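You operate a simulated robot arm through the tools that you are given. There is no shell and no other tool.

The job below is to be done with a simulated robot arm. You get a single attempt, and the scene is never put back.

JOB
Move each clip one peg higher and free the star knob.
Fine: purple to the top peg, green to the third, blue to the second; the winder stays locked out.

It is judged by the outcome, as a careful person would: the job done as asked, and still so three seconds after it is handed in. It fails if anything else is knocked over, pushed out of place, dropped, spilled or broken.

ROBOT AND FRAMES
A 7-joint arm with a two-finger parallel gripper, fixed in place. Base frame: the origin is at the foot of the arm, x ahead of it, y to its left, z up; the work surface is at about z = 0.8. Readings come in m, rad, newtons and seconds.
Its first joint turns from -2.601 to 2.601 rad. Payload 3.43 kg.
The TCP is the grasp point between the finger pads, 0.03 m short of the fingertips. In the tool frame z runs along the fingers and y along their closing line. The gripper opens to 0.094 m. The fingers are 0.028 m wide and 0.01 m thick; the gripper's body (0.05 by 0.096 m) begins 0.055 m behind the TCP.
Orientation is told as [roll, pitch, yaw] about the base's x, y, z axes, in that order, counted from this pose: with the fingers straight down and closing along the base's y, the tool's x points along the base's -x, its y along +y and its z along -z.

CONTROLS
- The arm moves only by the tool step_arm. Its argument "rows" is a list of rows, each an object (a shift or turn left out is 0, a gripper value left out holds the last) with "dp": the shift along the base's x, y, z in m, a list of three; "turn": the turn, a rotation vector about the base's x, y, z in degrees, a list of three. In form: [{"dp": [x, y, z], "turn": [wx, wy, wz]}, ...]. A call has 1 to 20 rows; each row shifts and turns the commanded pose from where the row before left it. "gripper" is the closure, from 0 (fully open) to 1 (shut), set as the call begins (left out, the last holds). Each row takes 0.2 s and may step no farther than 0.05 m and 0.15 rad from the row before; otherwise, or with a gripper value out of range, the whole call is refused. Where a pose cannot be reached the arm comes as near as it can. A force on the tool above 40 N (or 10 N above the force at the start of the call, whichever is more), or a blocked arm, ends the call early, and 0.2 s more pass. The fingers move at their own pace (about 0.045 m/s each) and stop on an object; they squeeze with about 30 N. The grip force told is the motor's: it shows also when the fingers shut on nothing. Time passes only in rows, and 0.2 s behind the last, so rows that do not move let the fingers close. The reply holds the time, the measured pose of the TCP, the force on the tool along the base axes, the opening and the grip force, in the units named above and with some noise, with the torque about the TCP (base axes, N m) and any sound that the robot's microphone picked up, and new pictures: "show" is both (left out), scene, wrist or none.
- Cameras (640 x 400 px; columns grow to the right, rows downward): "scene" is fixed at [0.218, -0.5011, 1.6799]; the picture's right is [-0.89, -0.46, 0.00], its down [-0.39, 0.75, -0.53] and it looks along [0.24, -0.48, -0.85] (base axes); focal length 367 px, centre (320, 200). "wrist" rides on the gripper at [0.076, 0.014, -0.102] in the tool frame; the picture's right is [-0.18, 0.98, 0.00], its down [-0.75, -0.14, -0.64] and it looks along [-0.63, -0.12, 0.77] (tool axes); focal length 243 px, centre (320, 200). There is no depth. A picture from a camera that has moved, and an enlarged one, comes with that camera's place and axes in the base frame and with its lens.
- inspect(camera, box): a new picture of the part [left, top, right, bottom] of that camera's present view, enlarged. The clock stands still meanwhile.
- close_job(): hands the job in; it is judged then, once.

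Places have to be worked out from the pictures, the camera data and where the tool is seen. Open the gripper and draw the arm clear of the work before you hand the job in, unless the task says otherwise.

The tools are called after ">>>" by a JSON object that holds its "fn" and its "kwargs". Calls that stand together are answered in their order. step_arm: Moves the arm, as the interface text tells. Its arguments: {"type":"object","properties":{"rows":{"type":"array","items":{"type":"object","properties":{"dp":{"type":"array","items":{"type":"number"}},"turn":{"type":"array","items":{"type":"number"}}}}},"gripper":{"type":"number"},"show":{"type":"string","enum":["both","scene","wrist","none"]}},"required":["rows"]} The other tools are called the same way: inspect (camera, box) takes an enlarged picture of a part of a camera's view; close_job () hands the job in.

At the start:

```text
t: 0.0
position: [0.5549, -0.8165, 1.1646]
ee_rot: [0.001, 0.0, -0.003]
contact_force: [-0.4, 0.2, 0.9]
wrist_torque: [0.0, 0.02, 0.0]
grip_width: 0.0938
grip_force: 0.0
```

scene: 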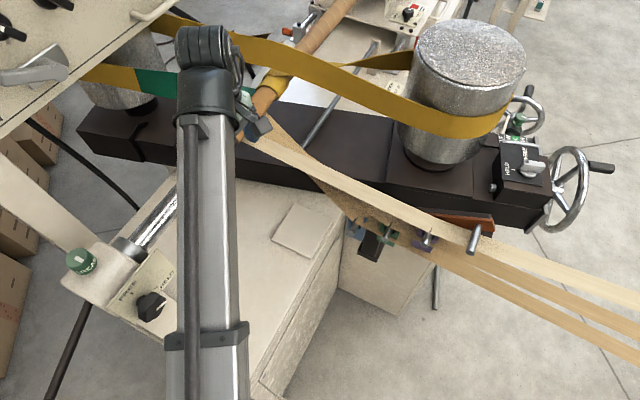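
wrist: 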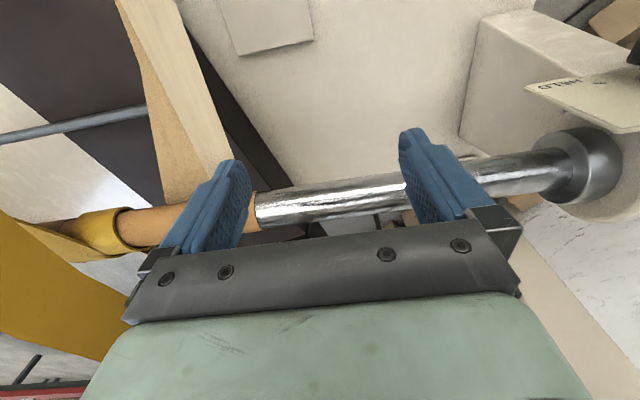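

The scene shows a belt-type machine with a steel drum, knobs, strips and some clips near the strips. I'll enlarge parts of the scene picture to identify clips, pegs, star knob and winder.

>>> {"fn": "inspect", "kwargs": {"camera": "scene", "box": [320, 190, 520, 315]}}

>>> {"fn": "inspect", "kwargs": {"camera": "scene", "box": [460, 80, 640, 240]}}

>>> {"fn": "inspect", "kwargs": {"camera": "scene", "box": [40, 200, 240, 340]}}

>>> {"fn": "inspect", "kwargs": {"camera": "scene", "box": [240, 0, 460, 140]}}

>>> {"fn": "inspect", "kwargs": {"camera": "scene", "box": [0, 0, 200, 130]}}

>>> {"fn": "inspect", "kwargs": {"camera": "wrist", "box": [440, 0, 640, 220]}}

```text
3.20 times, centred on (420, 252) of scene
camera zoom: at [0.218, -0.5011, 1.6799], right [-0.89, -0.46, 0.0], down [-0.39, 0.75, -0.53], along [0.24, -0.48, -0.85], focal length 1175 px, centre (0, 32)
```

zoom: 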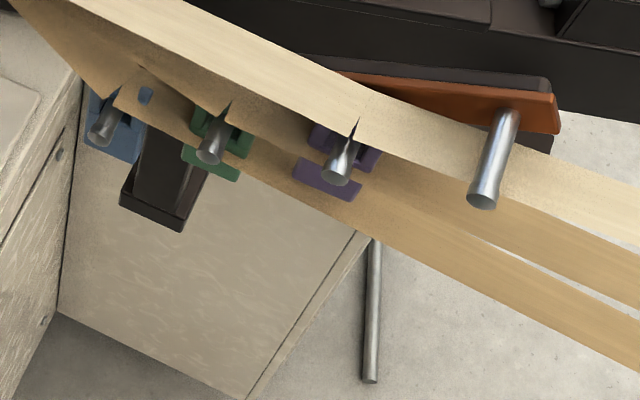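

```text
2.50 times, centred on (550, 160) of scene
camera zoom: at [0.218, -0.5011, 1.6799], right [-0.89, -0.46, 0.0], down [-0.39, 0.75, -0.53], along [0.24, -0.48, -0.85], focal length 918 px, centre (-255, 300)
```

zoom: 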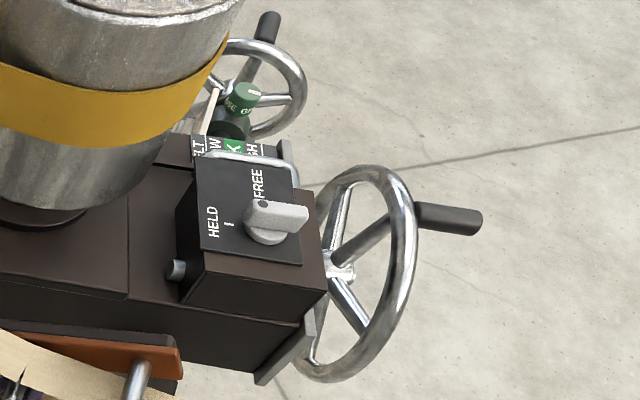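

```text
2.86 times, centred on (140, 270) of scene
camera zoom: at [0.218, -0.5011, 1.6799], right [-0.89, -0.46, 0.0], down [-0.39, 0.75, -0.53], along [0.24, -0.48, -0.85], focal length 1049 px, centre (834, 0)
```

zoom: 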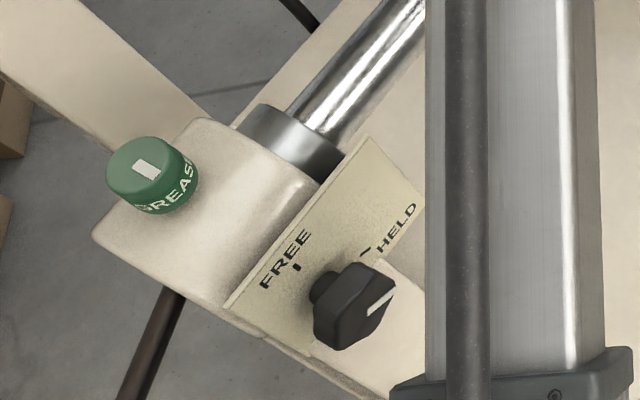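

```text
2.86 times, centred on (350, 70) of scene
camera zoom: at [0.218, -0.5011, 1.6799], right [-0.89, -0.46, 0.0], down [-0.39, 0.75, -0.53], along [0.24, -0.48, -0.85], focal length 1049 px, centre (234, 571)
```

zoom: 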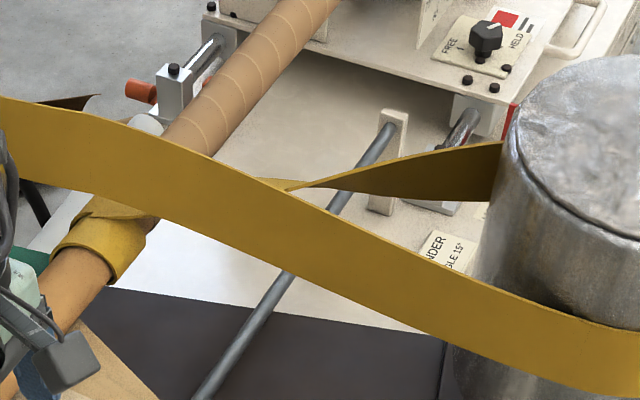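

```text
3.08 times, centred on (100, 65) of scene
camera zoom: at [0.218, -0.5011, 1.6799], right [-0.89, -0.46, 0.0], down [-0.39, 0.75, -0.53], along [0.24, -0.48, -0.85], focal length 1129 px, centre (997, 615)
```

zoom: 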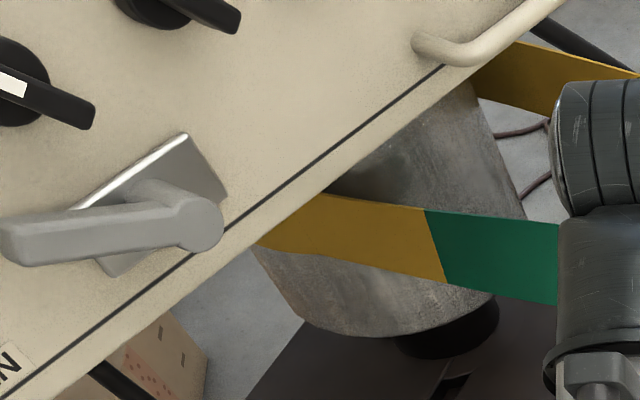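

```text
1.82 times, centred on (540, 110) of wrist
camera zoom: at [0.4793, -0.8013, 1.268], right [0.19, 0.98, 0.0], down [0.75, -0.14, 0.64], along [0.63, -0.12, -0.77], focal length 441 px, centre (-80, 364)
```

zoom: 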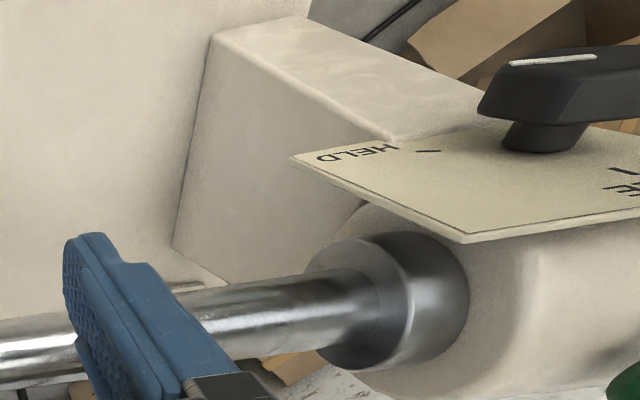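

The clips (blue, green, purple) hang on a row of pegs around x≈0.2, y≈-0.9, with the free peg at the right; there are several FREE/HELD knobs and I don't yet know which one is the "star knob". I'll raise the arm and turn it to look at the peg rack with the wrist camera.

>>> {"fn": "step_arm", "kwargs": {"rows": [{"dp": [0, 0, 0.04]}, {"dp": [0, 0.01, 0.04]}, {"dp": [-0.01, 0.03, 0.03]}, {"dp": [-0.02, 0.03, 0.02]}, {"dp": [-0.03, 0.03, 0.0]}, {"dp": [-0.03, 0.03, 0]}], "show": "both"}}

```text
t: 1.4
position: [0.4839, -0.716, 1.2239]
ee_rot: [-0.027, -0.017, -0.002]
contact_force: [0.6, -0.5, -0.4]
wrist_torque: [0.03, 0.02, 0.02]
grip_width: 0.0938
grip_force: 0.1
out of reach, approached as far as the arm can: row 3, 4, 5, 6
camera wrist: at [0.4057, -0.6989, 1.3248], right [0.19, 0.98, -0.02], down [0.74, -0.12, 0.66], along [0.64, -0.14, -0.75], focal length 243 px, centre (320, 200)
```

scene: 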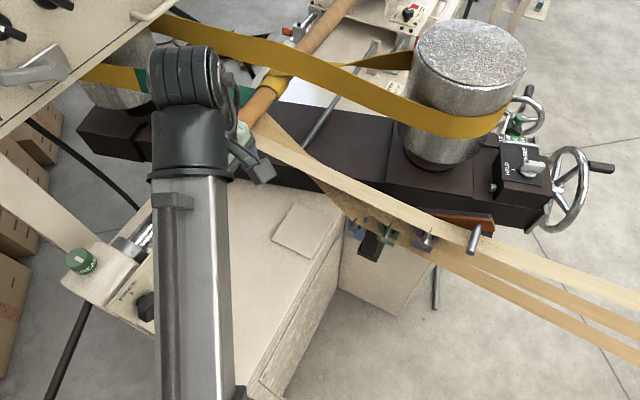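
wrist: 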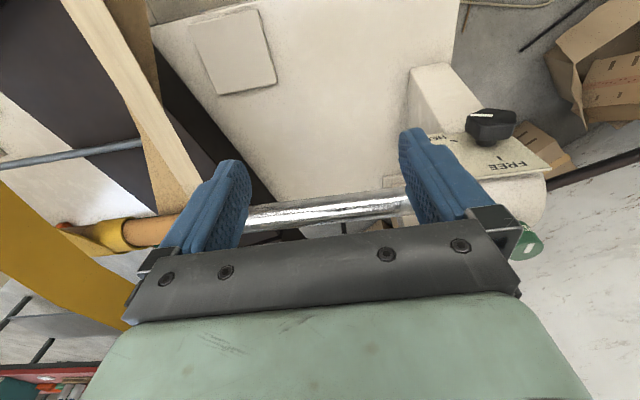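

The arm tops out around z≈1.22 here. I'll keep that height, draw toward the base and yaw the wrist camera to look toward the peg rack.

>>> {"fn": "step_arm", "kwargs": {"rows": [{"dp": [-0.02, 0.02, -0.01], "turn": [0, 0, -8.5]}, {"dp": [-0.02, 0.02, -0.01], "turn": [0, 0, -8.5]}, {"dp": [-0.02, 0.02, -0.01], "turn": [0, 0, -8.5]}, {"dp": [-0.02, 0.02, -0.01], "turn": [0, 0, -8.5]}, {"dp": [-0.02, 0.01, -0.01], "turn": [0, 0, -8.5]}, {"dp": [-0.02, 0, -0.01], "turn": [0, 0, -8.5]}, {"dp": [-0.02, 0, 0], "turn": [0, 0, -8.5]}, {"dp": [-0.02, 0, 0], "turn": [0, 0, -8.5]}, {"dp": [-0.02, 0, 0], "turn": [0, 0, -8.5]}, {"dp": [-0.02, 0, 0], "turn": [0, 0, -8.5]}], "show": "both"}}

```text
t: 2.2
position: [0.4326, -0.6674, 1.1707]
ee_rot: [-0.012, -0.017, -0.439]
contact_force: [0.3, -2.2, -1.0]
wrist_torque: [0.09, -0.05, 0.1]
grip_width: 0.0939
grip_force: 0.1
out of reach, approached as far as the arm can: row 1, 2, 3
stopped in row 4: the force on the tool passed its limit at 58 N (the readings are from after the stop); the commanded pose is now the measured one
camera wrist: at [0.3674, -0.6209, 1.2722], right [0.58, 0.81, -0.01], down [0.62, -0.44, 0.66], along [0.53, -0.39, -0.75], focal length 243 px, centre (320, 200)
```

scene: 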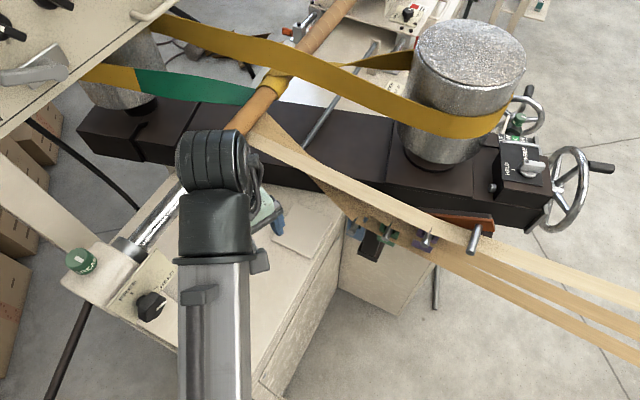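
wrist: 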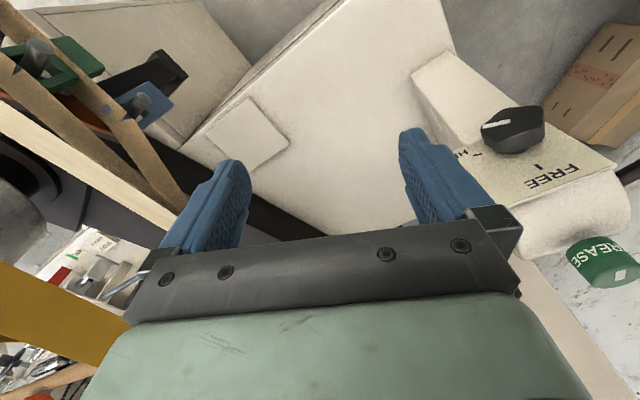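

The force spike looks like the arm catching up from the unreachable commanded pose (readings are calm now, no sound, nothing visibly moved). I'll continue yawing gently from here.

>>> {"fn": "step_arm", "kwargs": {"rows": [{"dp": [-0.01, 0.0, 0], "turn": [0, 0, -5]}, {"dp": [-0.015, 0.0, 0], "turn": [0, 0, -7]}, {"dp": [-0.015, 0.0, 0], "turn": [0, 0, -7]}, {"dp": [-0.015, 0, 0], "turn": [0, 0, -7]}, {"dp": [-0.015, 0, 0], "turn": [0, 0, -7]}, {"dp": [-0.015, 0, 0], "turn": [0, 0, -7]}, {"dp": [-0.015, 0, 0], "turn": [0, 0, -7]}, {"dp": [-0.01, 0, 0], "turn": [0, 0, -7]}, {"dp": [-0.01, 0, 0], "turn": [0, 0, -5]}], "show": "both"}}

```text
t: 2.7
position: [0.4227, -0.6688, 1.1703]
ee_rot: [-0.015, -0.025, -0.516]
contact_force: [1.1, -2.2, -3.1]
wrist_torque: [0.01, -0.03, -0.02]
grip_width: 0.0939
grip_force: 0.1
stopped in row 2: the force on the tool passed its limit at 58 N (the readings are from after the stop); the commanded pose is now the measured one
camera wrist: at [0.3625, -0.6169, 1.2713], right [0.64, 0.76, -0.01], down [0.58, -0.48, 0.66], along [0.5, -0.43, -0.75], focal length 243 px, centre (320, 200)
```

scene: 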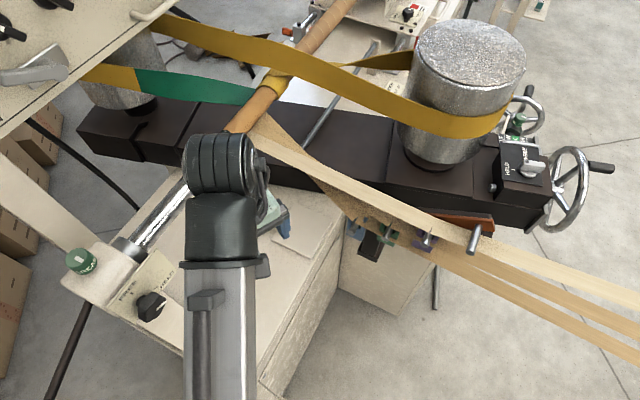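
wrist: 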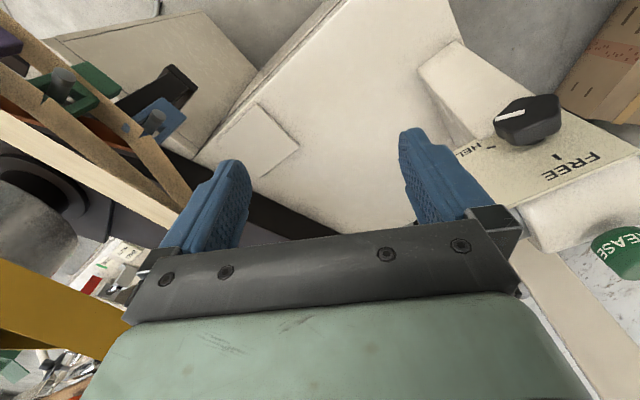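

Again a stop at 58 N after a quick turn, but nothing appears near the gripper and the residual force is small, so I suspect the near-stretched arm pose. I'll try a plain slow translation downward/back first, to see if it runs clean.

>>> {"fn": "step_arm", "kwargs": {"rows": [{"dp": [0, 0, 0]}, {"dp": [-0.005, 0.01, -0.005]}, {"dp": [-0.01, 0.015, -0.01]}, {"dp": [-0.01, 0.015, -0.01]}, {"dp": [-0.01, 0.015, -0.01]}, {"dp": [-0.005, 0.01, -0.005]}], "show": "both"}}

```text
t: 4.1
position: [0.3835, -0.6055, 1.1329]
ee_rot: [-0.015, -0.024, -0.515]
contact_force: [-0.4, 0.5, -0.5]
wrist_torque: [-0.02, -0.03, 0.02]
grip_width: 0.0939
grip_force: 0.1
camera wrist: at [0.321, -0.5526, 1.2325], right [0.64, 0.76, -0.01], down [0.58, -0.48, 0.66], along [0.5, -0.43, -0.75], focal length 243 px, centre (320, 200)
```

scene: 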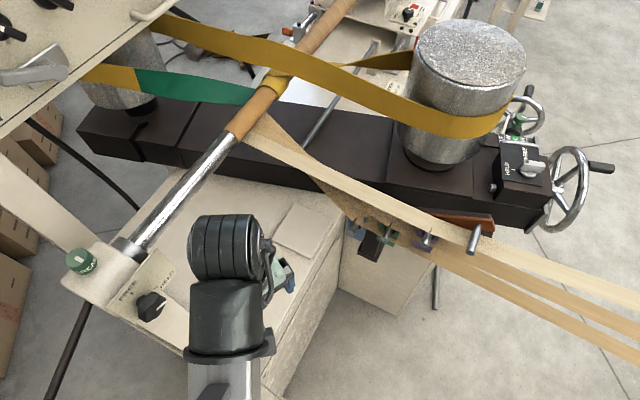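
wrist: 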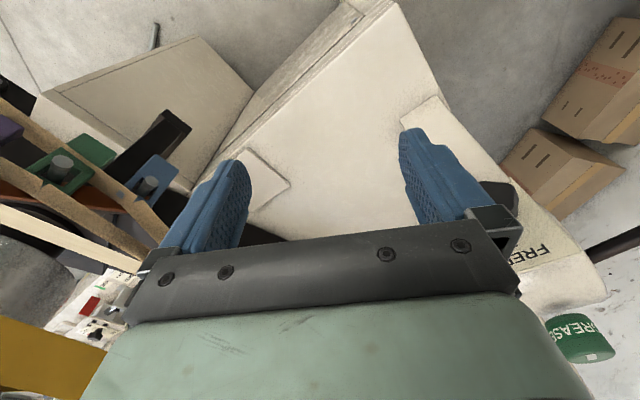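

That ran clean with no residual force. Now I'll yaw in place at a moderate rate to bring the peg rack into the wrist view.

>>> {"fn": "step_arm", "kwargs": {"rows": [{"turn": [0, 0, -3]}, {"turn": [0, 0, -5]}, {"turn": [0, 0, -5]}, {"turn": [0, 0, -5]}, {"turn": [0, 0, -5]}, {"turn": [0, 0, -5]}, {"turn": [0, 0, -5]}, {"turn": [0, 0, -5]}, {"turn": [0, 0, -5]}, {"turn": [0, 0, -5]}, {"turn": [0, 0, -5]}, {"turn": [0, 0, -5]}, {"turn": [0, 0, -5]}, {"turn": [0, 0, -2]}], "show": "both"}}

```text
t: 4.7
position: [0.3828, -0.6068, 1.1309]
ee_rot: [-0.02, -0.03, -0.636]
contact_force: [3.0, -0.7, -3.4]
wrist_torque: [-0.13, 0.17, -0.18]
grip_width: 0.0942
grip_force: 0.0
stopped in row 3: the force on the tool passed its limit at 46 N (the readings are from after the stop); the commanded pose is now the measured one
camera wrist: at [0.3285, -0.5458, 1.2316], right [0.73, 0.68, -0.01], down [0.51, -0.54, 0.67], along [0.45, -0.49, -0.75], focal length 243 px, centre (320, 200)
```

scene: 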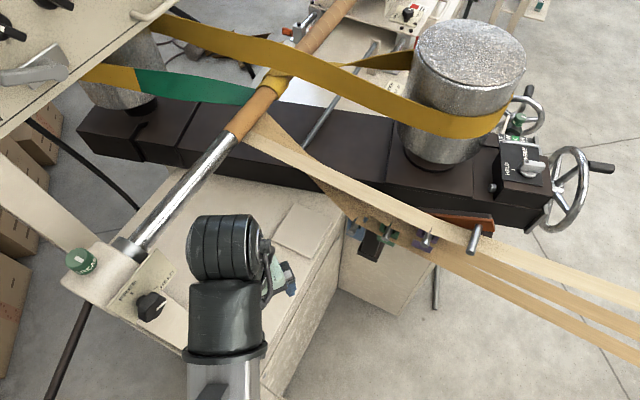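
wrist: 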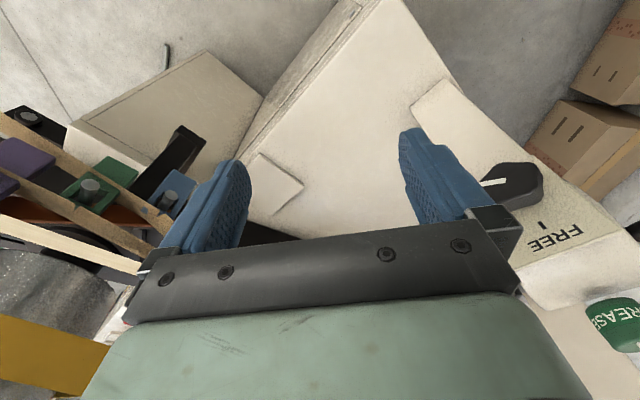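

The rotation rate itself seems to trigger the force limit (nothing is touching the tool in either picture). I'll turn more slowly, about 2.5° per row.

>>> {"fn": "step_arm", "kwargs": {"rows": [{"turn": [0, 0, 0]}, {"turn": [0, 0, -1]}, {"turn": [0, 0, -2]}, {"turn": [0, 0, -2.5]}, {"turn": [0, 0, -2.5]}, {"turn": [0, 0, -2.5]}, {"turn": [0, 0, -2.5]}, {"turn": [0, 0, -2.5]}, {"turn": [0, 0, -2.5]}, {"turn": [0, 0, -2.5]}, {"turn": [0, 0, -2.5]}, {"turn": [0, 0, -2.5]}, {"turn": [0, 0, -2.5]}, {"turn": [0, 0, -2.5]}, {"turn": [0, 0, -2.5]}, {"turn": [0, 0, -2.5]}, {"turn": [0, 0, -1]}], "show": "both"}}

```text
t: 5.9
position: [0.3837, -0.6073, 1.1301]
ee_rot: [-0.02, -0.033, -0.763]
contact_force: [2.6, -0.3, -3.7]
wrist_torque: [-0.2, 0.24, -0.22]
grip_width: 0.0939
grip_force: 0.1
stopped in row 5: the force on the tool passed its limit at 42 N (the readings are from after the stop); the commanded pose is now the measured one
camera wrist: at [0.3369, -0.5403, 1.2318], right [0.81, 0.58, -0.01], down [0.44, -0.6, 0.67], along [0.38, -0.55, -0.74], focal length 243 px, centre (320, 200)
```

scene: 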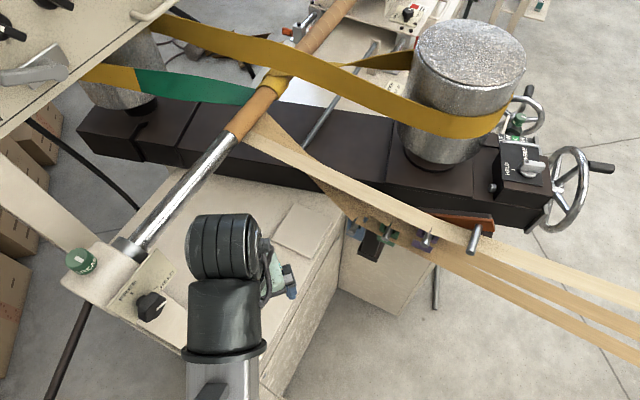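
wrist: 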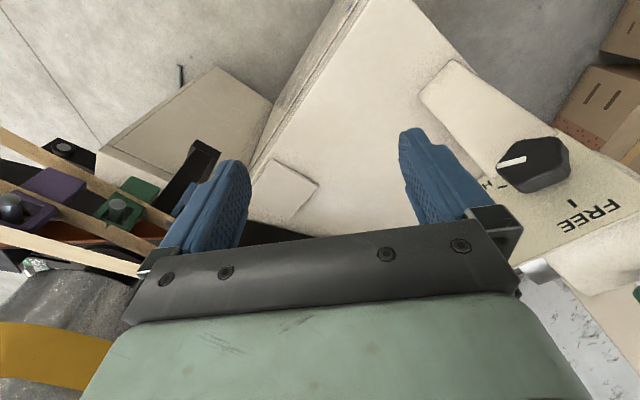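

The force builds up again during rotation and leaves a small residual torque, so I want to see whether something is touching the wrist. I'll enlarge that region.

>>> {"fn": "inspect", "kwargs": {"camera": "scene", "box": [160, 180, 340, 400]}}

>>> {"fn": "inspect", "kwargs": {"camera": "wrist", "box": [0, 100, 200, 300]}}

```text
1.82 times, centred on (250, 290) of scene
camera zoom: at [0.218, -0.5011, 1.6799], right [-0.89, -0.46, 0.0], down [-0.39, 0.75, -0.53], along [0.24, -0.48, -0.85], focal length 667 px, centre (447, 36)
```

zoom: 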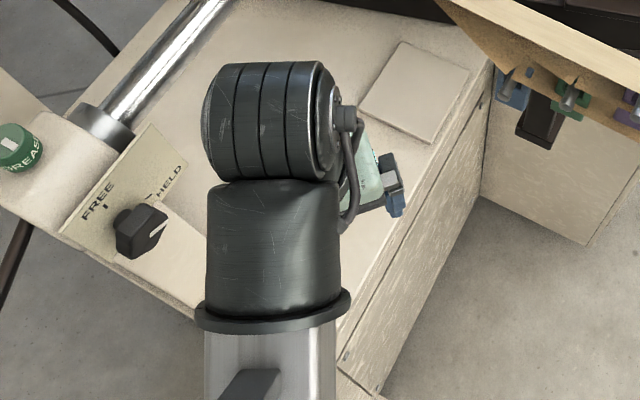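

```text
2.00 times, centred on (100, 200) of wrist
camera zoom: at [0.3369, -0.5403, 1.2318], right [0.81, 0.58, -0.01], down [0.44, -0.6, 0.67], along [0.38, -0.55, -0.74], focal length 485 px, centre (760, 200)
```

zoom: 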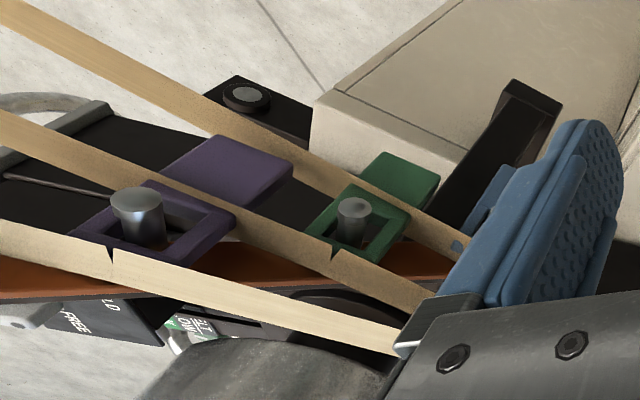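

The geometry suggests the wrist camera housing is touching the arm's own forearm link (it sits directly under it), so turning further this way is blocked. I'll back the yaw off slightly and instead translate toward -x, which brings the pegs into view and opens that clearance.

>>> {"fn": "step_arm", "kwargs": {"rows": [{"turn": [0, 0, 3]}, {"dp": [-0.01, 0, 0], "turn": [0, 0, 2]}, {"dp": [-0.02, 0, 0]}, {"dp": [-0.025, 0, 0]}, {"dp": [-0.025, 0, 0]}, {"dp": [-0.025, 0, 0]}, {"dp": [-0.025, 0, 0]}, {"dp": [-0.025, 0, 0]}, {"dp": [-0.02, 0, 0]}, {"dp": [-0.01, 0, 0]}], "show": "both"}}

```text
t: 6.8
position: [0.3525, -0.6088, 1.1328]
ee_rot: [-0.02, -0.037, -0.678]
contact_force: [-0.2, -7.0, -8.2]
wrist_torque: [0.24, -0.53, 0.39]
grip_width: 0.094
grip_force: 0.1
stopped in row 4: the force on the tool passed its limit at 46 N (the readings are from after the stop); the commanded pose is now the measured one
camera wrist: at [0.2991, -0.5453, 1.2325], right [0.76, 0.65, -0.01], down [0.49, -0.56, 0.67], along [0.43, -0.52, -0.74], focal length 243 px, centre (320, 200)
```

scene: 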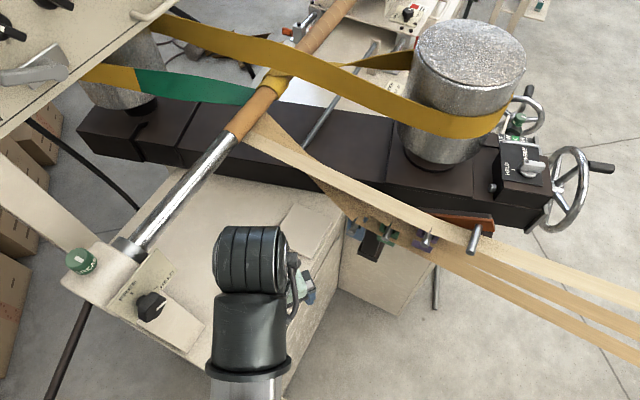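
wrist: 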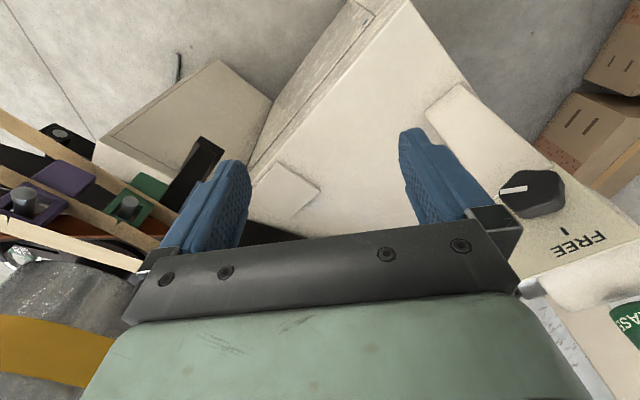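

The residual force/torque matches a contact right at the wrist-camera housing, confirming self-contact with the forearm. Pegs triangulate to about purple (0.175,-0.853,1.055), green (0.248,-0.859,1.010), sticking out along +y; I'll turn back to open the clearance, then go to around (0.0,-0.65,1.15) for a good view.

>>> {"fn": "step_arm", "kwargs": {"rows": [{"turn": [0, 0, 4]}, {"turn": [0, 0, 5]}, {"turn": [0, 0, 5]}, {"turn": [0, 0, 5]}, {"turn": [0, 0, 4]}], "show": "none"}}

```text
t: 8.0
position: [0.3524, -0.6088, 1.1332]
ee_rot: [-0.02, -0.036, -0.275]
contact_force: [0.5, -0.6, -0.4]
wrist_torque: [0.0, 0.01, -0.02]
grip_width: 0.0939
grip_force: 0.0
```

Forces are back to zero with rel-yaw opened up. Now I translate toward -x, keeping the relative yaw to the arm roughly constant.

>>> {"fn": "step_arm", "kwargs": {"rows": [{"dp": [-0.02, -0.005, 0]}, {"dp": [-0.03, -0.005, 0.0]}, {"dp": [-0.03, -0.005, 0.0]}, {"dp": [-0.03, -0.005, 0.0]}, {"dp": [-0.03, -0.005, 0]}, {"dp": [-0.03, -0.005, 0]}, {"dp": [-0.03, -0.005, 0]}, {"dp": [-0.03, -0.005, 0]}, {"dp": [-0.03, 0, 0], "turn": [0, 0, -2]}, {"dp": [-0.03, 0, 0], "turn": [0, 0, -3]}, {"dp": [-0.03, 0, 0], "turn": [0, 0, -3]}, {"dp": [-0.02, 0, 0], "turn": [0, 0, -3]}], "show": "both"}}

```text
t: 10.6
position: [0.0117, -0.6494, 1.1324]
ee_rot: [-0.023, -0.037, -0.47]
contact_force: [0.1, -0.4, 0.5]
wrist_torque: [-0.03, 0.01, 0.0]
grip_width: 0.0941
grip_force: 0.0
camera wrist: at [-0.0532, -0.5981, 1.2324], right [0.61, 0.79, -0.02], down [0.59, -0.44, 0.67], along [0.53, -0.42, -0.74], focal length 243 px, centre (320, 200)
```

scene: 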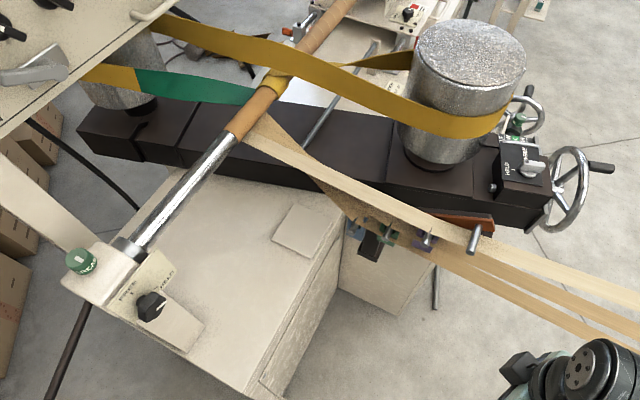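
wrist: 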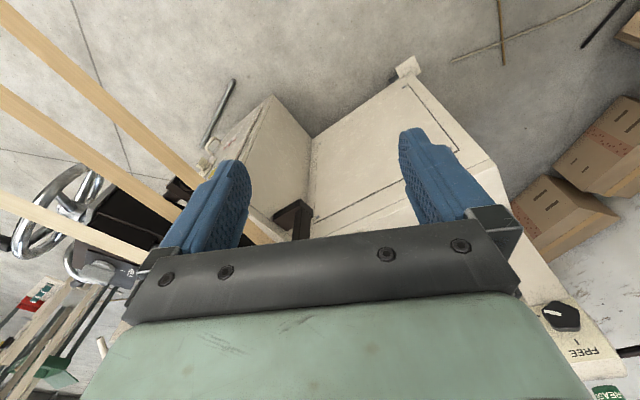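

The arm is now clear of the scene camera's view of the work. I'll rotate about 15° more for the pegs, and enlarge the unobstructed scene view.

>>> {"fn": "step_arm", "kwargs": {"rows": [{"turn": [0, 0, -3]}, {"turn": [0, 0, -4]}, {"turn": [0, 0, -4]}, {"turn": [0, 0, -4]}], "show": "wrist"}}

>>> {"fn": "inspect", "kwargs": {"camera": "scene", "box": [330, 190, 510, 300]}}

>>> {"fn": "inspect", "kwargs": {"camera": "scene", "box": [80, 230, 220, 330]}}

>>> {"fn": "inspect", "kwargs": {"camera": "scene", "box": [480, 90, 620, 220]}}

>>> {"fn": "inspect", "kwargs": {"camera": "scene", "box": [360, 0, 480, 70]}}

>>> {"fn": "inspect", "kwargs": {"camera": "scene", "box": [0, 0, 130, 110]}}

>>> {"fn": "inspect", "kwargs": {"camera": "scene", "box": [210, 0, 330, 100]}}

```text
t: 11.6
position: [0.0114, -0.6489, 1.1326]
ee_rot: [-0.022, -0.036, -0.732]
contact_force: [-0.1, -0.1, 0.5]
wrist_torque: [0.0, 0.02, -0.01]
grip_width: 0.0941
grip_force: 0.1
camera wrist: at [-0.0379, -0.5825, 1.2324], right [0.79, 0.61, -0.01], down [0.46, -0.58, 0.67], along [0.4, -0.54, -0.74], focal length 243 px, centre (320, 200)
```

wrist: 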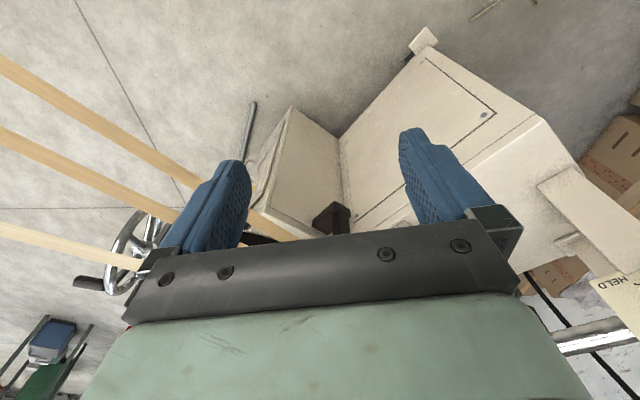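

```text
3.56 times, centred on (420, 245) of scene
camera zoom: at [0.218, -0.5011, 1.6799], right [-0.89, -0.46, 0.0], down [-0.39, 0.75, -0.53], along [0.24, -0.48, -0.85], focal length 1305 px, centre (-36, 40)
```

zoom: 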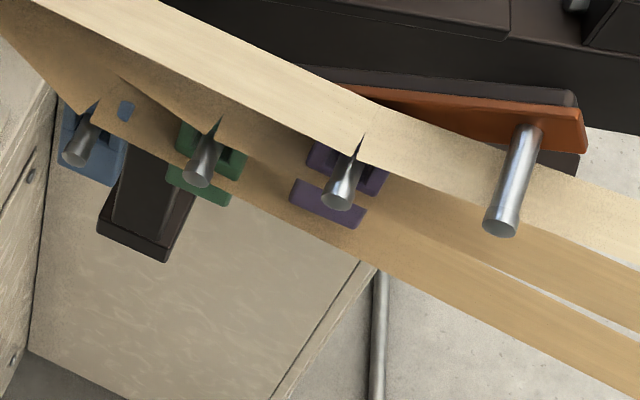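

```text
4.00 times, centred on (150, 280) of scene
camera zoom: at [0.218, -0.5011, 1.6799], right [-0.89, -0.46, 0.0], down [-0.39, 0.75, -0.53], along [0.24, -0.48, -0.85], focal length 1468 px, centre (1000, -120)
```

zoom: 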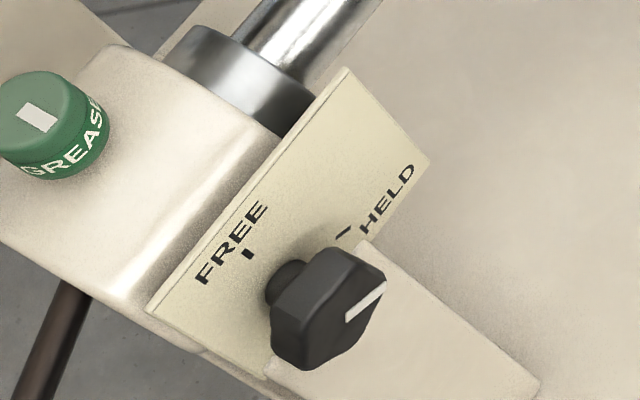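

```text
3.08 times, centred on (550, 155) of scene
camera zoom: at [0.218, -0.5011, 1.6799], right [-0.89, -0.46, 0.0], down [-0.39, 0.75, -0.53], along [0.24, -0.48, -0.85], focal length 1129 px, centre (-388, 338)
```

zoom: 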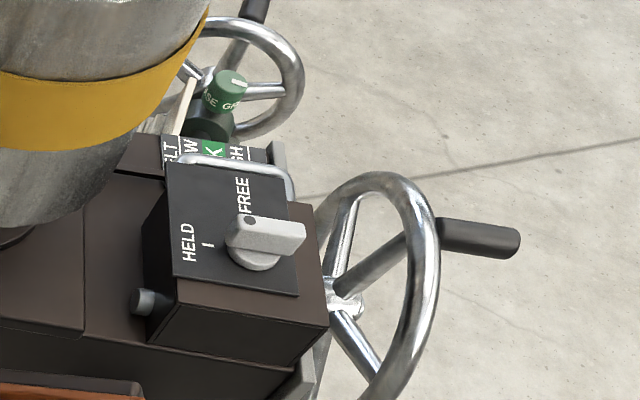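

```text
5.33 times, centred on (420, 35) of scene
camera zoom: at [0.218, -0.5011, 1.6799], right [-0.89, -0.46, 0.0], down [-0.39, 0.75, -0.53], along [0.24, -0.48, -0.85], focal length 1958 px, centre (-213, 1080)
```

zoom: 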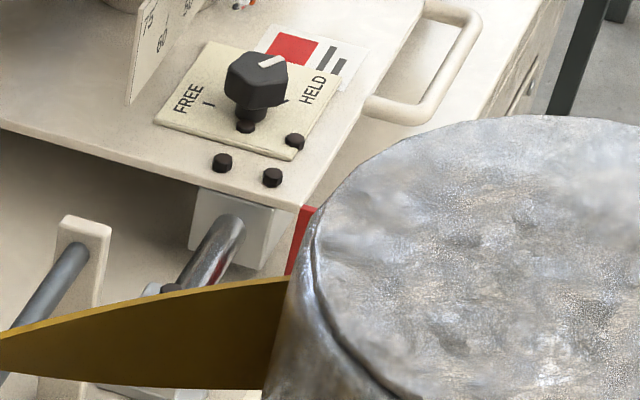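

```text
3.64 times, centred on (65, 55) of scene
camera zoom: at [0.218, -0.5011, 1.6799], right [-0.89, -0.46, 0.0], down [-0.39, 0.75, -0.53], along [0.24, -0.48, -0.85], focal length 1335 px, centre (1247, 727)
```

zoom: 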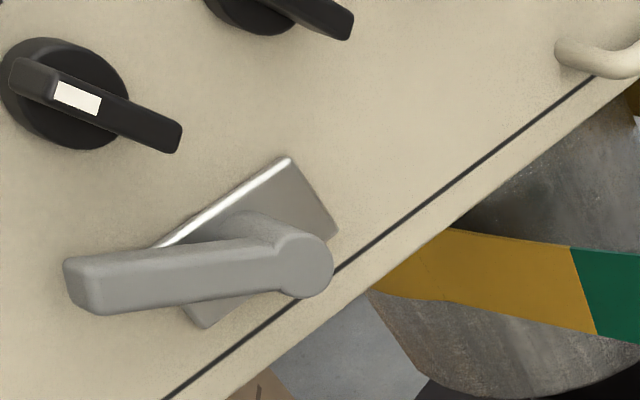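

```text
4.00 times, centred on (270, 50) of scene
camera zoom: at [0.218, -0.5011, 1.6799], right [-0.89, -0.46, 0.0], down [-0.39, 0.75, -0.53], along [0.24, -0.48, -0.85], focal length 1468 px, centre (520, 800)
```

zoom: 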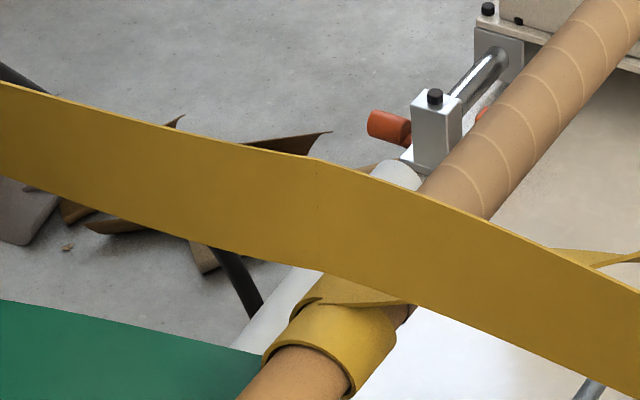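

Three FREE/HELD knobs exist; the only black lobed one in reach is the left one at about (0.564,-0.535,1.037), now at HELD. The clips hang as plates from horizontal pegs; I'll move to about (0.285,-0.67,1.12) with yaw −0.47 to see them from the front in the left part of the wrist view.

>>> {"fn": "step_arm", "kwargs": {"rows": [{"dp": [0.01, 0, 0], "turn": [0, 0, 3]}, {"dp": [0.03, 0, 0], "turn": [0, 0, 4]}, {"dp": [0.03, 0, 0], "turn": [0, 0, 4]}, {"dp": [0.03, 0, 0], "turn": [0, 0, 4]}, {"dp": [0.03, 0, 0]}, {"dp": [0.03, 0, 0]}, {"dp": [0.03, 0, 0]}, {"dp": [0.03, 0, 0]}, {"dp": [0.02, 0, 0]}, {"dp": [0.01, 0, 0]}], "show": "wrist"}}

```text
t: 13.8
position: [0.2621, -0.6481, 1.1341]
ee_rot: [-0.021, -0.037, -0.47]
contact_force: [0.1, 0.2, 0.2]
wrist_torque: [0.01, 0.02, -0.02]
grip_width: 0.0941
grip_force: 0.0
camera wrist: at [0.1978, -0.5976, 1.2331], right [0.61, 0.79, -0.01], down [0.59, -0.44, 0.67], along [0.53, -0.42, -0.74], focal length 243 px, centre (320, 200)
```

wrist: 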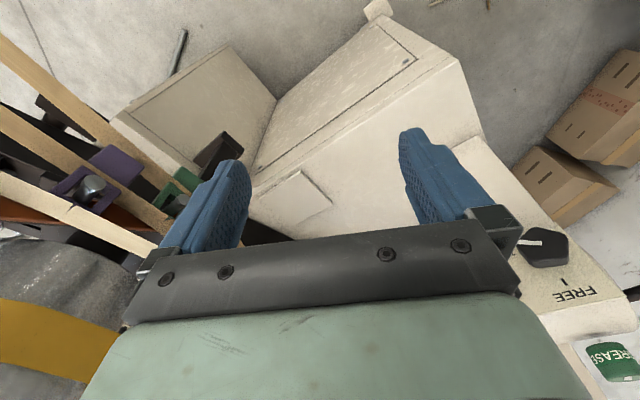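

>>> {"fn": "inspect", "kwargs": {"camera": "wrist", "box": [0, 100, 220, 270]}}

>>> {"fn": "inspect", "kwargs": {"camera": "wrist", "box": [500, 210, 640, 330]}}

```text
2.35 times, centred on (110, 185) of wrist
camera zoom: at [0.1978, -0.5976, 1.2331], right [0.61, 0.79, -0.01], down [0.59, -0.44, 0.67], along [0.53, -0.42, -0.74], focal length 571 px, centre (814, 235)
```

zoom: 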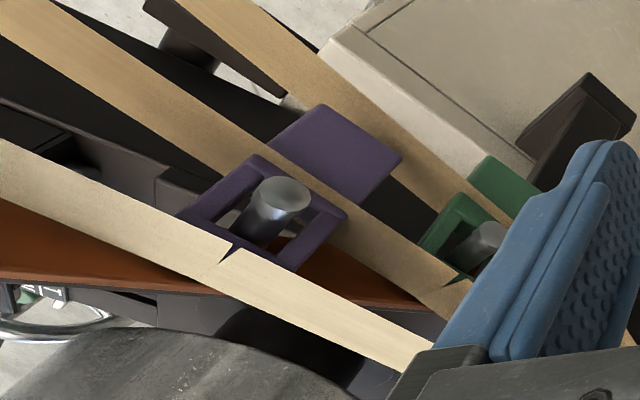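

```text
3.33 times, centred on (570, 270) of wrist
camera zoom: at [0.1978, -0.5976, 1.2331], right [0.61, 0.79, -0.01], down [0.59, -0.44, 0.67], along [0.53, -0.42, -0.74], focal length 809 px, centre (-513, -33)
```

zoom: 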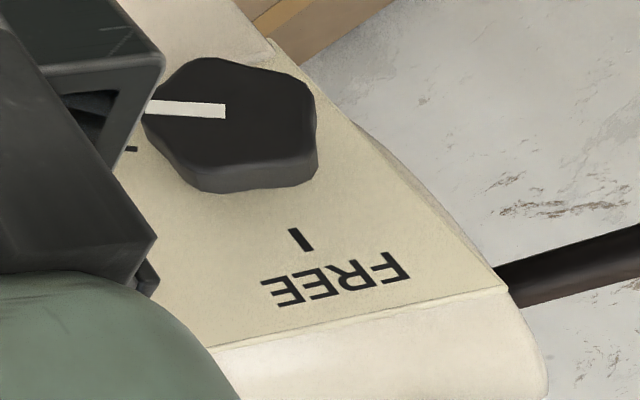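

The near knob is a rounded five-lobed (star) knob pointing at HELD, so that is the one to free. To see and grasp the hanging clips from the front I'll tilt the fingers outward (toward -y), in small steps, while lowering slightly.

>>> {"fn": "step_arm", "kwargs": {"rows": [{"dp": [0, 0, -0.005], "turn": [-3, 0, 0]}, {"dp": [0, -0.005, -0.005], "turn": [-4, 0, 0]}, {"dp": [0, -0.005, -0.005], "turn": [-5, 0, 0]}, {"dp": [0, -0.005, -0.005], "turn": [-5, 0, 0]}, {"dp": [0, -0.005, -0.005], "turn": [-5, 0, 0]}, {"dp": [0, -0.005, -0.005], "turn": [-5, 0, 0]}, {"dp": [0, -0.005, -0.005], "turn": [-5, 0, 0]}, {"dp": [0, -0.005, -0.005], "turn": [-5, 0, 0]}, {"dp": [0, 0, 0], "turn": [-3, 0, 0]}], "show": "both"}}

```text
t: 15.8
position: [0.2618, -0.6829, 1.0915]
ee_rot: [-0.673, -0.324, -0.346]
contact_force: [-1.0, 0.8, -0.5]
wrist_torque: [0.01, 0.02, -0.03]
grip_width: 0.0941
grip_force: 0.0
camera wrist: at [0.1972, -0.5797, 1.136], right [0.61, 0.6, -0.52], down [0.59, 0.09, 0.8], along [0.53, -0.8, -0.3], focal length 243 px, centre (320, 200)
```

scene: 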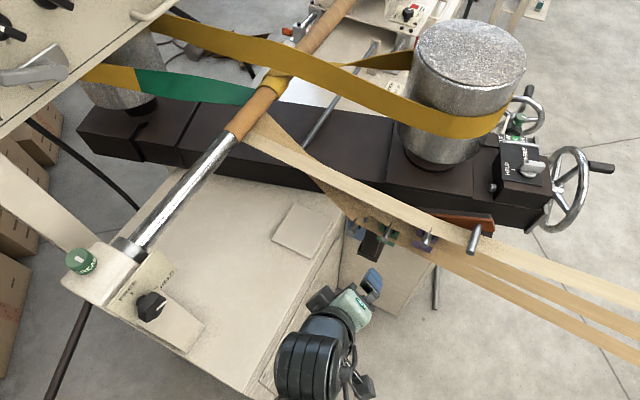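
wrist: 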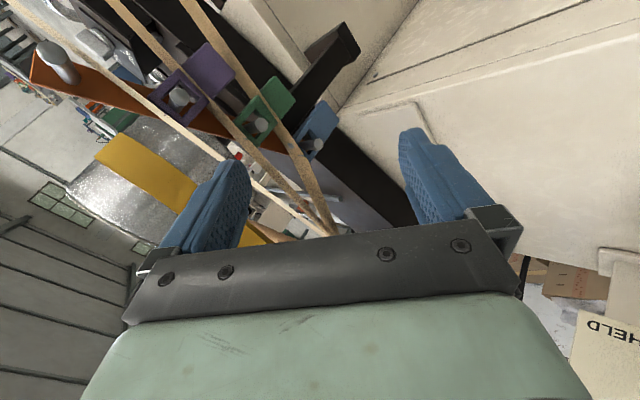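

Excellent view: all four pegs and three clips are now visible. I'll enlarge the rack.

>>> {"fn": "inspect", "kwargs": {"camera": "wrist", "box": [120, 30, 360, 180]}}

>>> {"fn": "inspect", "kwargs": {"camera": "wrist", "box": [20, 20, 240, 150]}}

>>> {"fn": "inspect", "kwargs": {"camera": "wrist", "box": [140, 40, 260, 115]}}

```text
2.67 times, centred on (240, 105) of wrist
camera zoom: at [0.1972, -0.5797, 1.136], right [0.61, 0.6, -0.52], down [0.59, 0.09, 0.8], along [0.53, -0.8, -0.3], focal length 647 px, centre (533, 453)
```

zoom: 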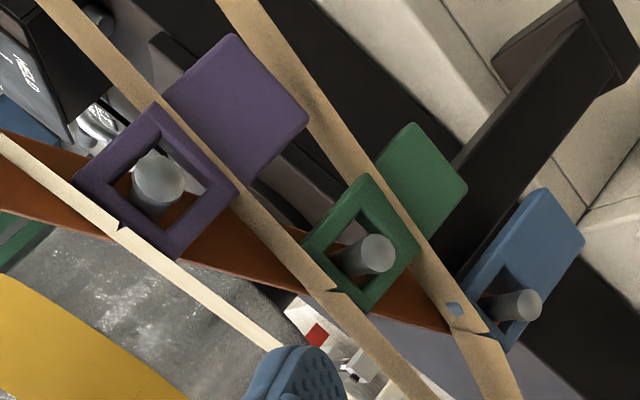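

```text
2.91 times, centred on (130, 85) of wrist
camera zoom: at [0.1972, -0.5797, 1.136], right [0.61, 0.6, -0.52], down [0.59, 0.09, 0.8], along [0.53, -0.8, -0.3], focal length 706 px, centre (873, 534)
```

zoom: 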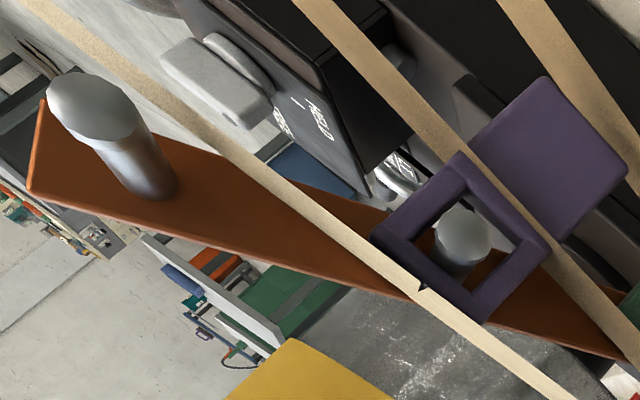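

```text
5.33 times, centred on (200, 78) of wrist
camera zoom: at [0.1972, -0.5797, 1.136], right [0.61, 0.6, -0.52], down [0.59, 0.09, 0.8], along [0.53, -0.8, -0.3], focal length 1294 px, centre (960, 853)
```

zoom: 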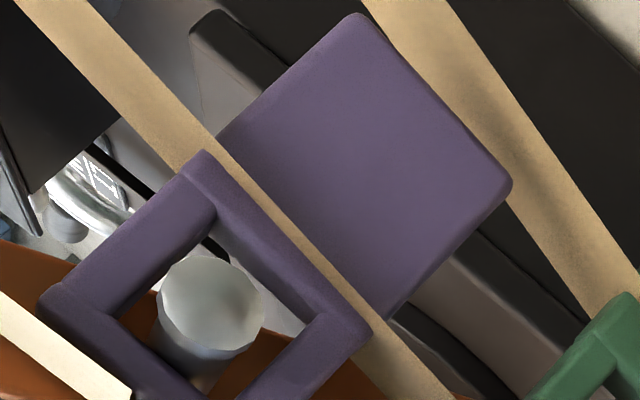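

The clips are flat tiles: a square window frame hung on the peg with a solid tab below, resting under the top bar. The window (~28 mm) is clearly bigger than the peg (~17 mm). I'll bring the tool horizontal (pointing -y, fingers closing along x, camera underneath), shifting gently toward x≈0.175.

>>> {"fn": "step_arm", "kwargs": {"rows": [{"dp": [-0.004, -0.004, 0], "turn": [-1.5, -2.1, -1.0]}, {"dp": [-0.005, -0.005, 0], "turn": [-2.72, -3.8, -1.77]}, {"dp": [-0.005, -0.005, 0], "turn": [-2.72, -3.8, -1.77]}, {"dp": [-0.005, -0.005, 0], "turn": [-2.72, -3.8, -1.77]}, {"dp": [-0.005, -0.005, 0], "turn": [-2.72, -3.8, -1.77]}, {"dp": [-0.005, -0.005, 0], "turn": [-2.72, -3.8, -1.77]}, {"dp": [-0.005, -0.005, 0], "turn": [-2.72, -3.8, -1.77]}, {"dp": [-0.005, -0.005, 0], "turn": [-2.72, -3.8, -1.77]}, {"dp": [-0.005, -0.005, 0], "turn": [-1.5, -2.1, -1.0]}], "show": "both"}}

```text
t: 17.8
position: [0.2193, -0.7254, 1.0932]
ee_rot: [-0.829, -0.972, -0.507]
contact_force: [0.0, -0.3, 0.3]
wrist_torque: [-0.02, -0.04, 0.0]
grip_width: 0.0939
grip_force: 0.0
camera wrist: at [0.1799, -0.6076, 1.0631], right [0.94, 0.24, -0.26], down [0.17, 0.34, 0.93], along [0.31, -0.91, 0.28], focal length 243 px, centre (320, 200)
```

scene: 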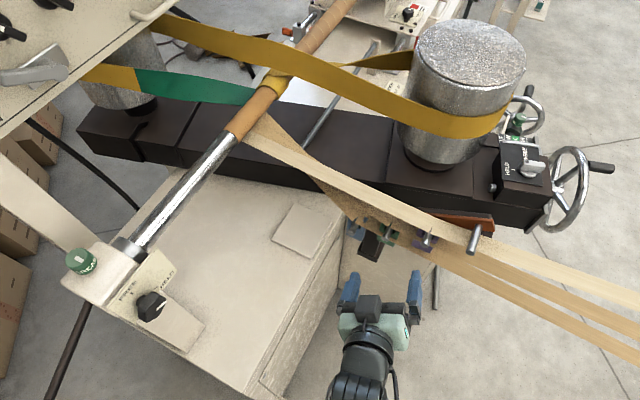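
wrist: 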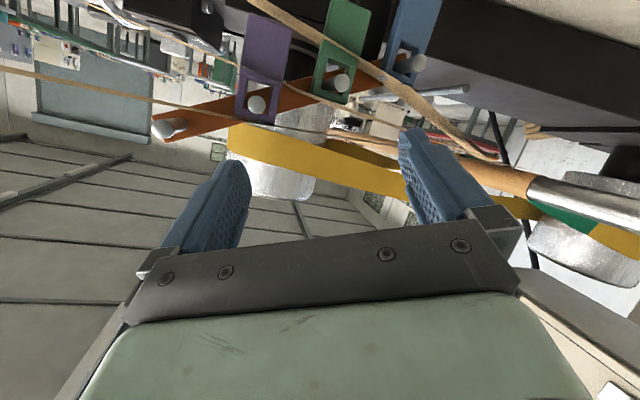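

Rotation is going smoothly and the rack is in good view from slightly below. I'll enlarge it before continuing.

>>> {"fn": "inspect", "kwargs": {"camera": "wrist", "box": [140, 0, 460, 170]}}

>>> {"fn": "inspect", "kwargs": {"camera": "wrist", "box": [210, 0, 360, 130]}}

>>> {"fn": "inspect", "kwargs": {"camera": "scene", "box": [320, 200, 500, 320]}}

```text
2.00 times, centred on (300, 85) of wrist
camera zoom: at [0.1799, -0.6076, 1.0631], right [0.94, 0.24, -0.26], down [0.17, 0.34, 0.93], along [0.31, -0.91, 0.28], focal length 485 px, centre (360, 430)
```

zoom: 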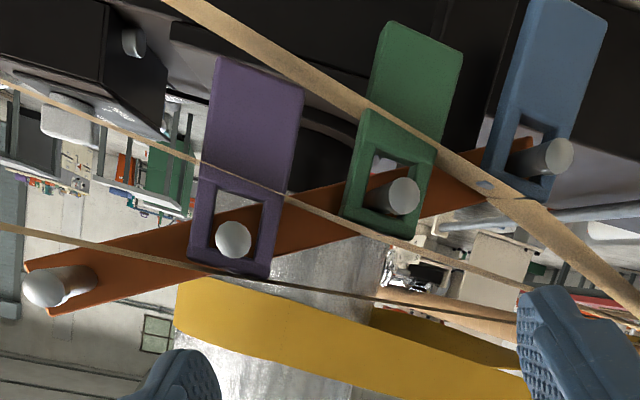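

```text
3.08 times, centred on (285, 65) of wrist
camera zoom: at [0.1799, -0.6076, 1.0631], right [0.94, 0.24, -0.26], down [0.17, 0.34, 0.93], along [0.31, -0.91, 0.28], focal length 746 px, centre (428, 615)
```

zoom: 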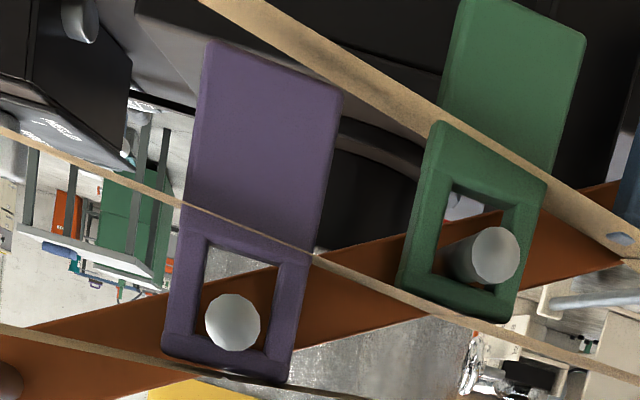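

```text
3.33 times, centred on (410, 260) of scene
camera zoom: at [0.218, -0.5011, 1.6799], right [-0.89, -0.46, 0.0], down [-0.39, 0.75, -0.53], along [0.24, -0.48, -0.85], focal length 1224 px, centre (20, 0)
```

zoom: 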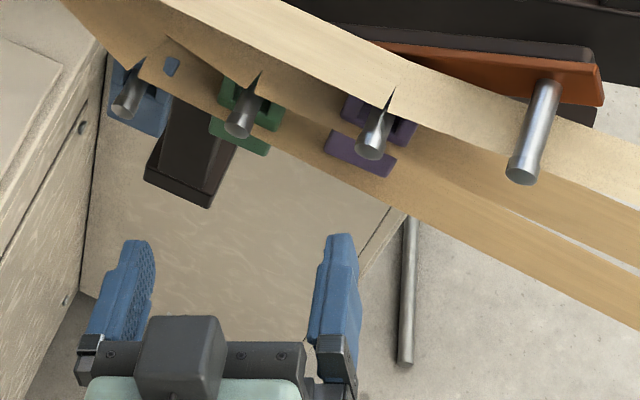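

All clear: each clip is one flat plate (~40 × 104 mm) with a window at the top; purple's frame spans x≈0.162–0.202, z up to 1.074, front face y≈−0.872, peg tip (0.179,−0.85,1.059). I'll finish turning the tool horizontal and stop in front of the purple frame at (0.1815,−0.76,1.049), part-closing the fingers to about 62 mm.

>>> {"fn": "step_arm", "kwargs": {"rows": [{"dp": [-0.0054, -0.005, -0.0063], "turn": [-2.87, -3.99, -1.865]}, {"dp": [-0.0054, -0.005, -0.0063], "turn": [-2.87, -3.99, -1.865]}, {"dp": [-0.0054, -0.005, -0.0063], "turn": [-2.87, -3.99, -1.865]}, {"dp": [-0.0054, -0.005, -0.0063], "turn": [-2.87, -3.99, -1.865]}, {"dp": [-0.0054, -0.005, -0.0063], "turn": [-2.87, -3.99, -1.865]}, {"dp": [-0.0054, -0.005, -0.0063], "turn": [-2.87, -3.99, -1.865]}, {"dp": [-0.0054, -0.005, -0.0063], "turn": [-2.87, -3.99, -1.865]}, {"dp": [0, 0, 0]}], "gripper": 0.34, "show": "both"}}

```text
t: 19.6
position: [0.1803, -0.7624, 1.0484]
ee_rot: [-2.509, -1.57, 0.938]
contact_force: [-0.4, -0.8, 0.5]
wrist_torque: [0.0, -0.02, 0.02]
grip_width: 0.0619
grip_force: 0.1
camera wrist: at [0.193, -0.6596, 0.9724], right [0.98, 0.0, 0.18], down [-0.14, 0.64, 0.75], along [-0.12, -0.77, 0.63], focal length 243 px, centre (320, 200)
```

scene: 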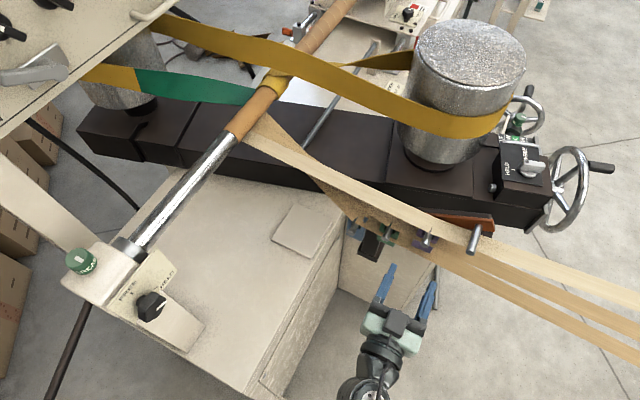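
wrist: 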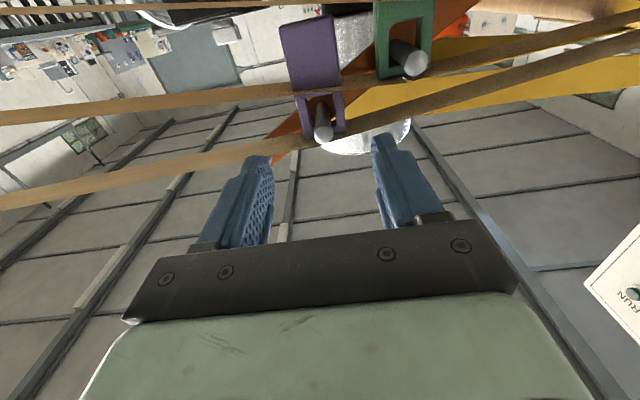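

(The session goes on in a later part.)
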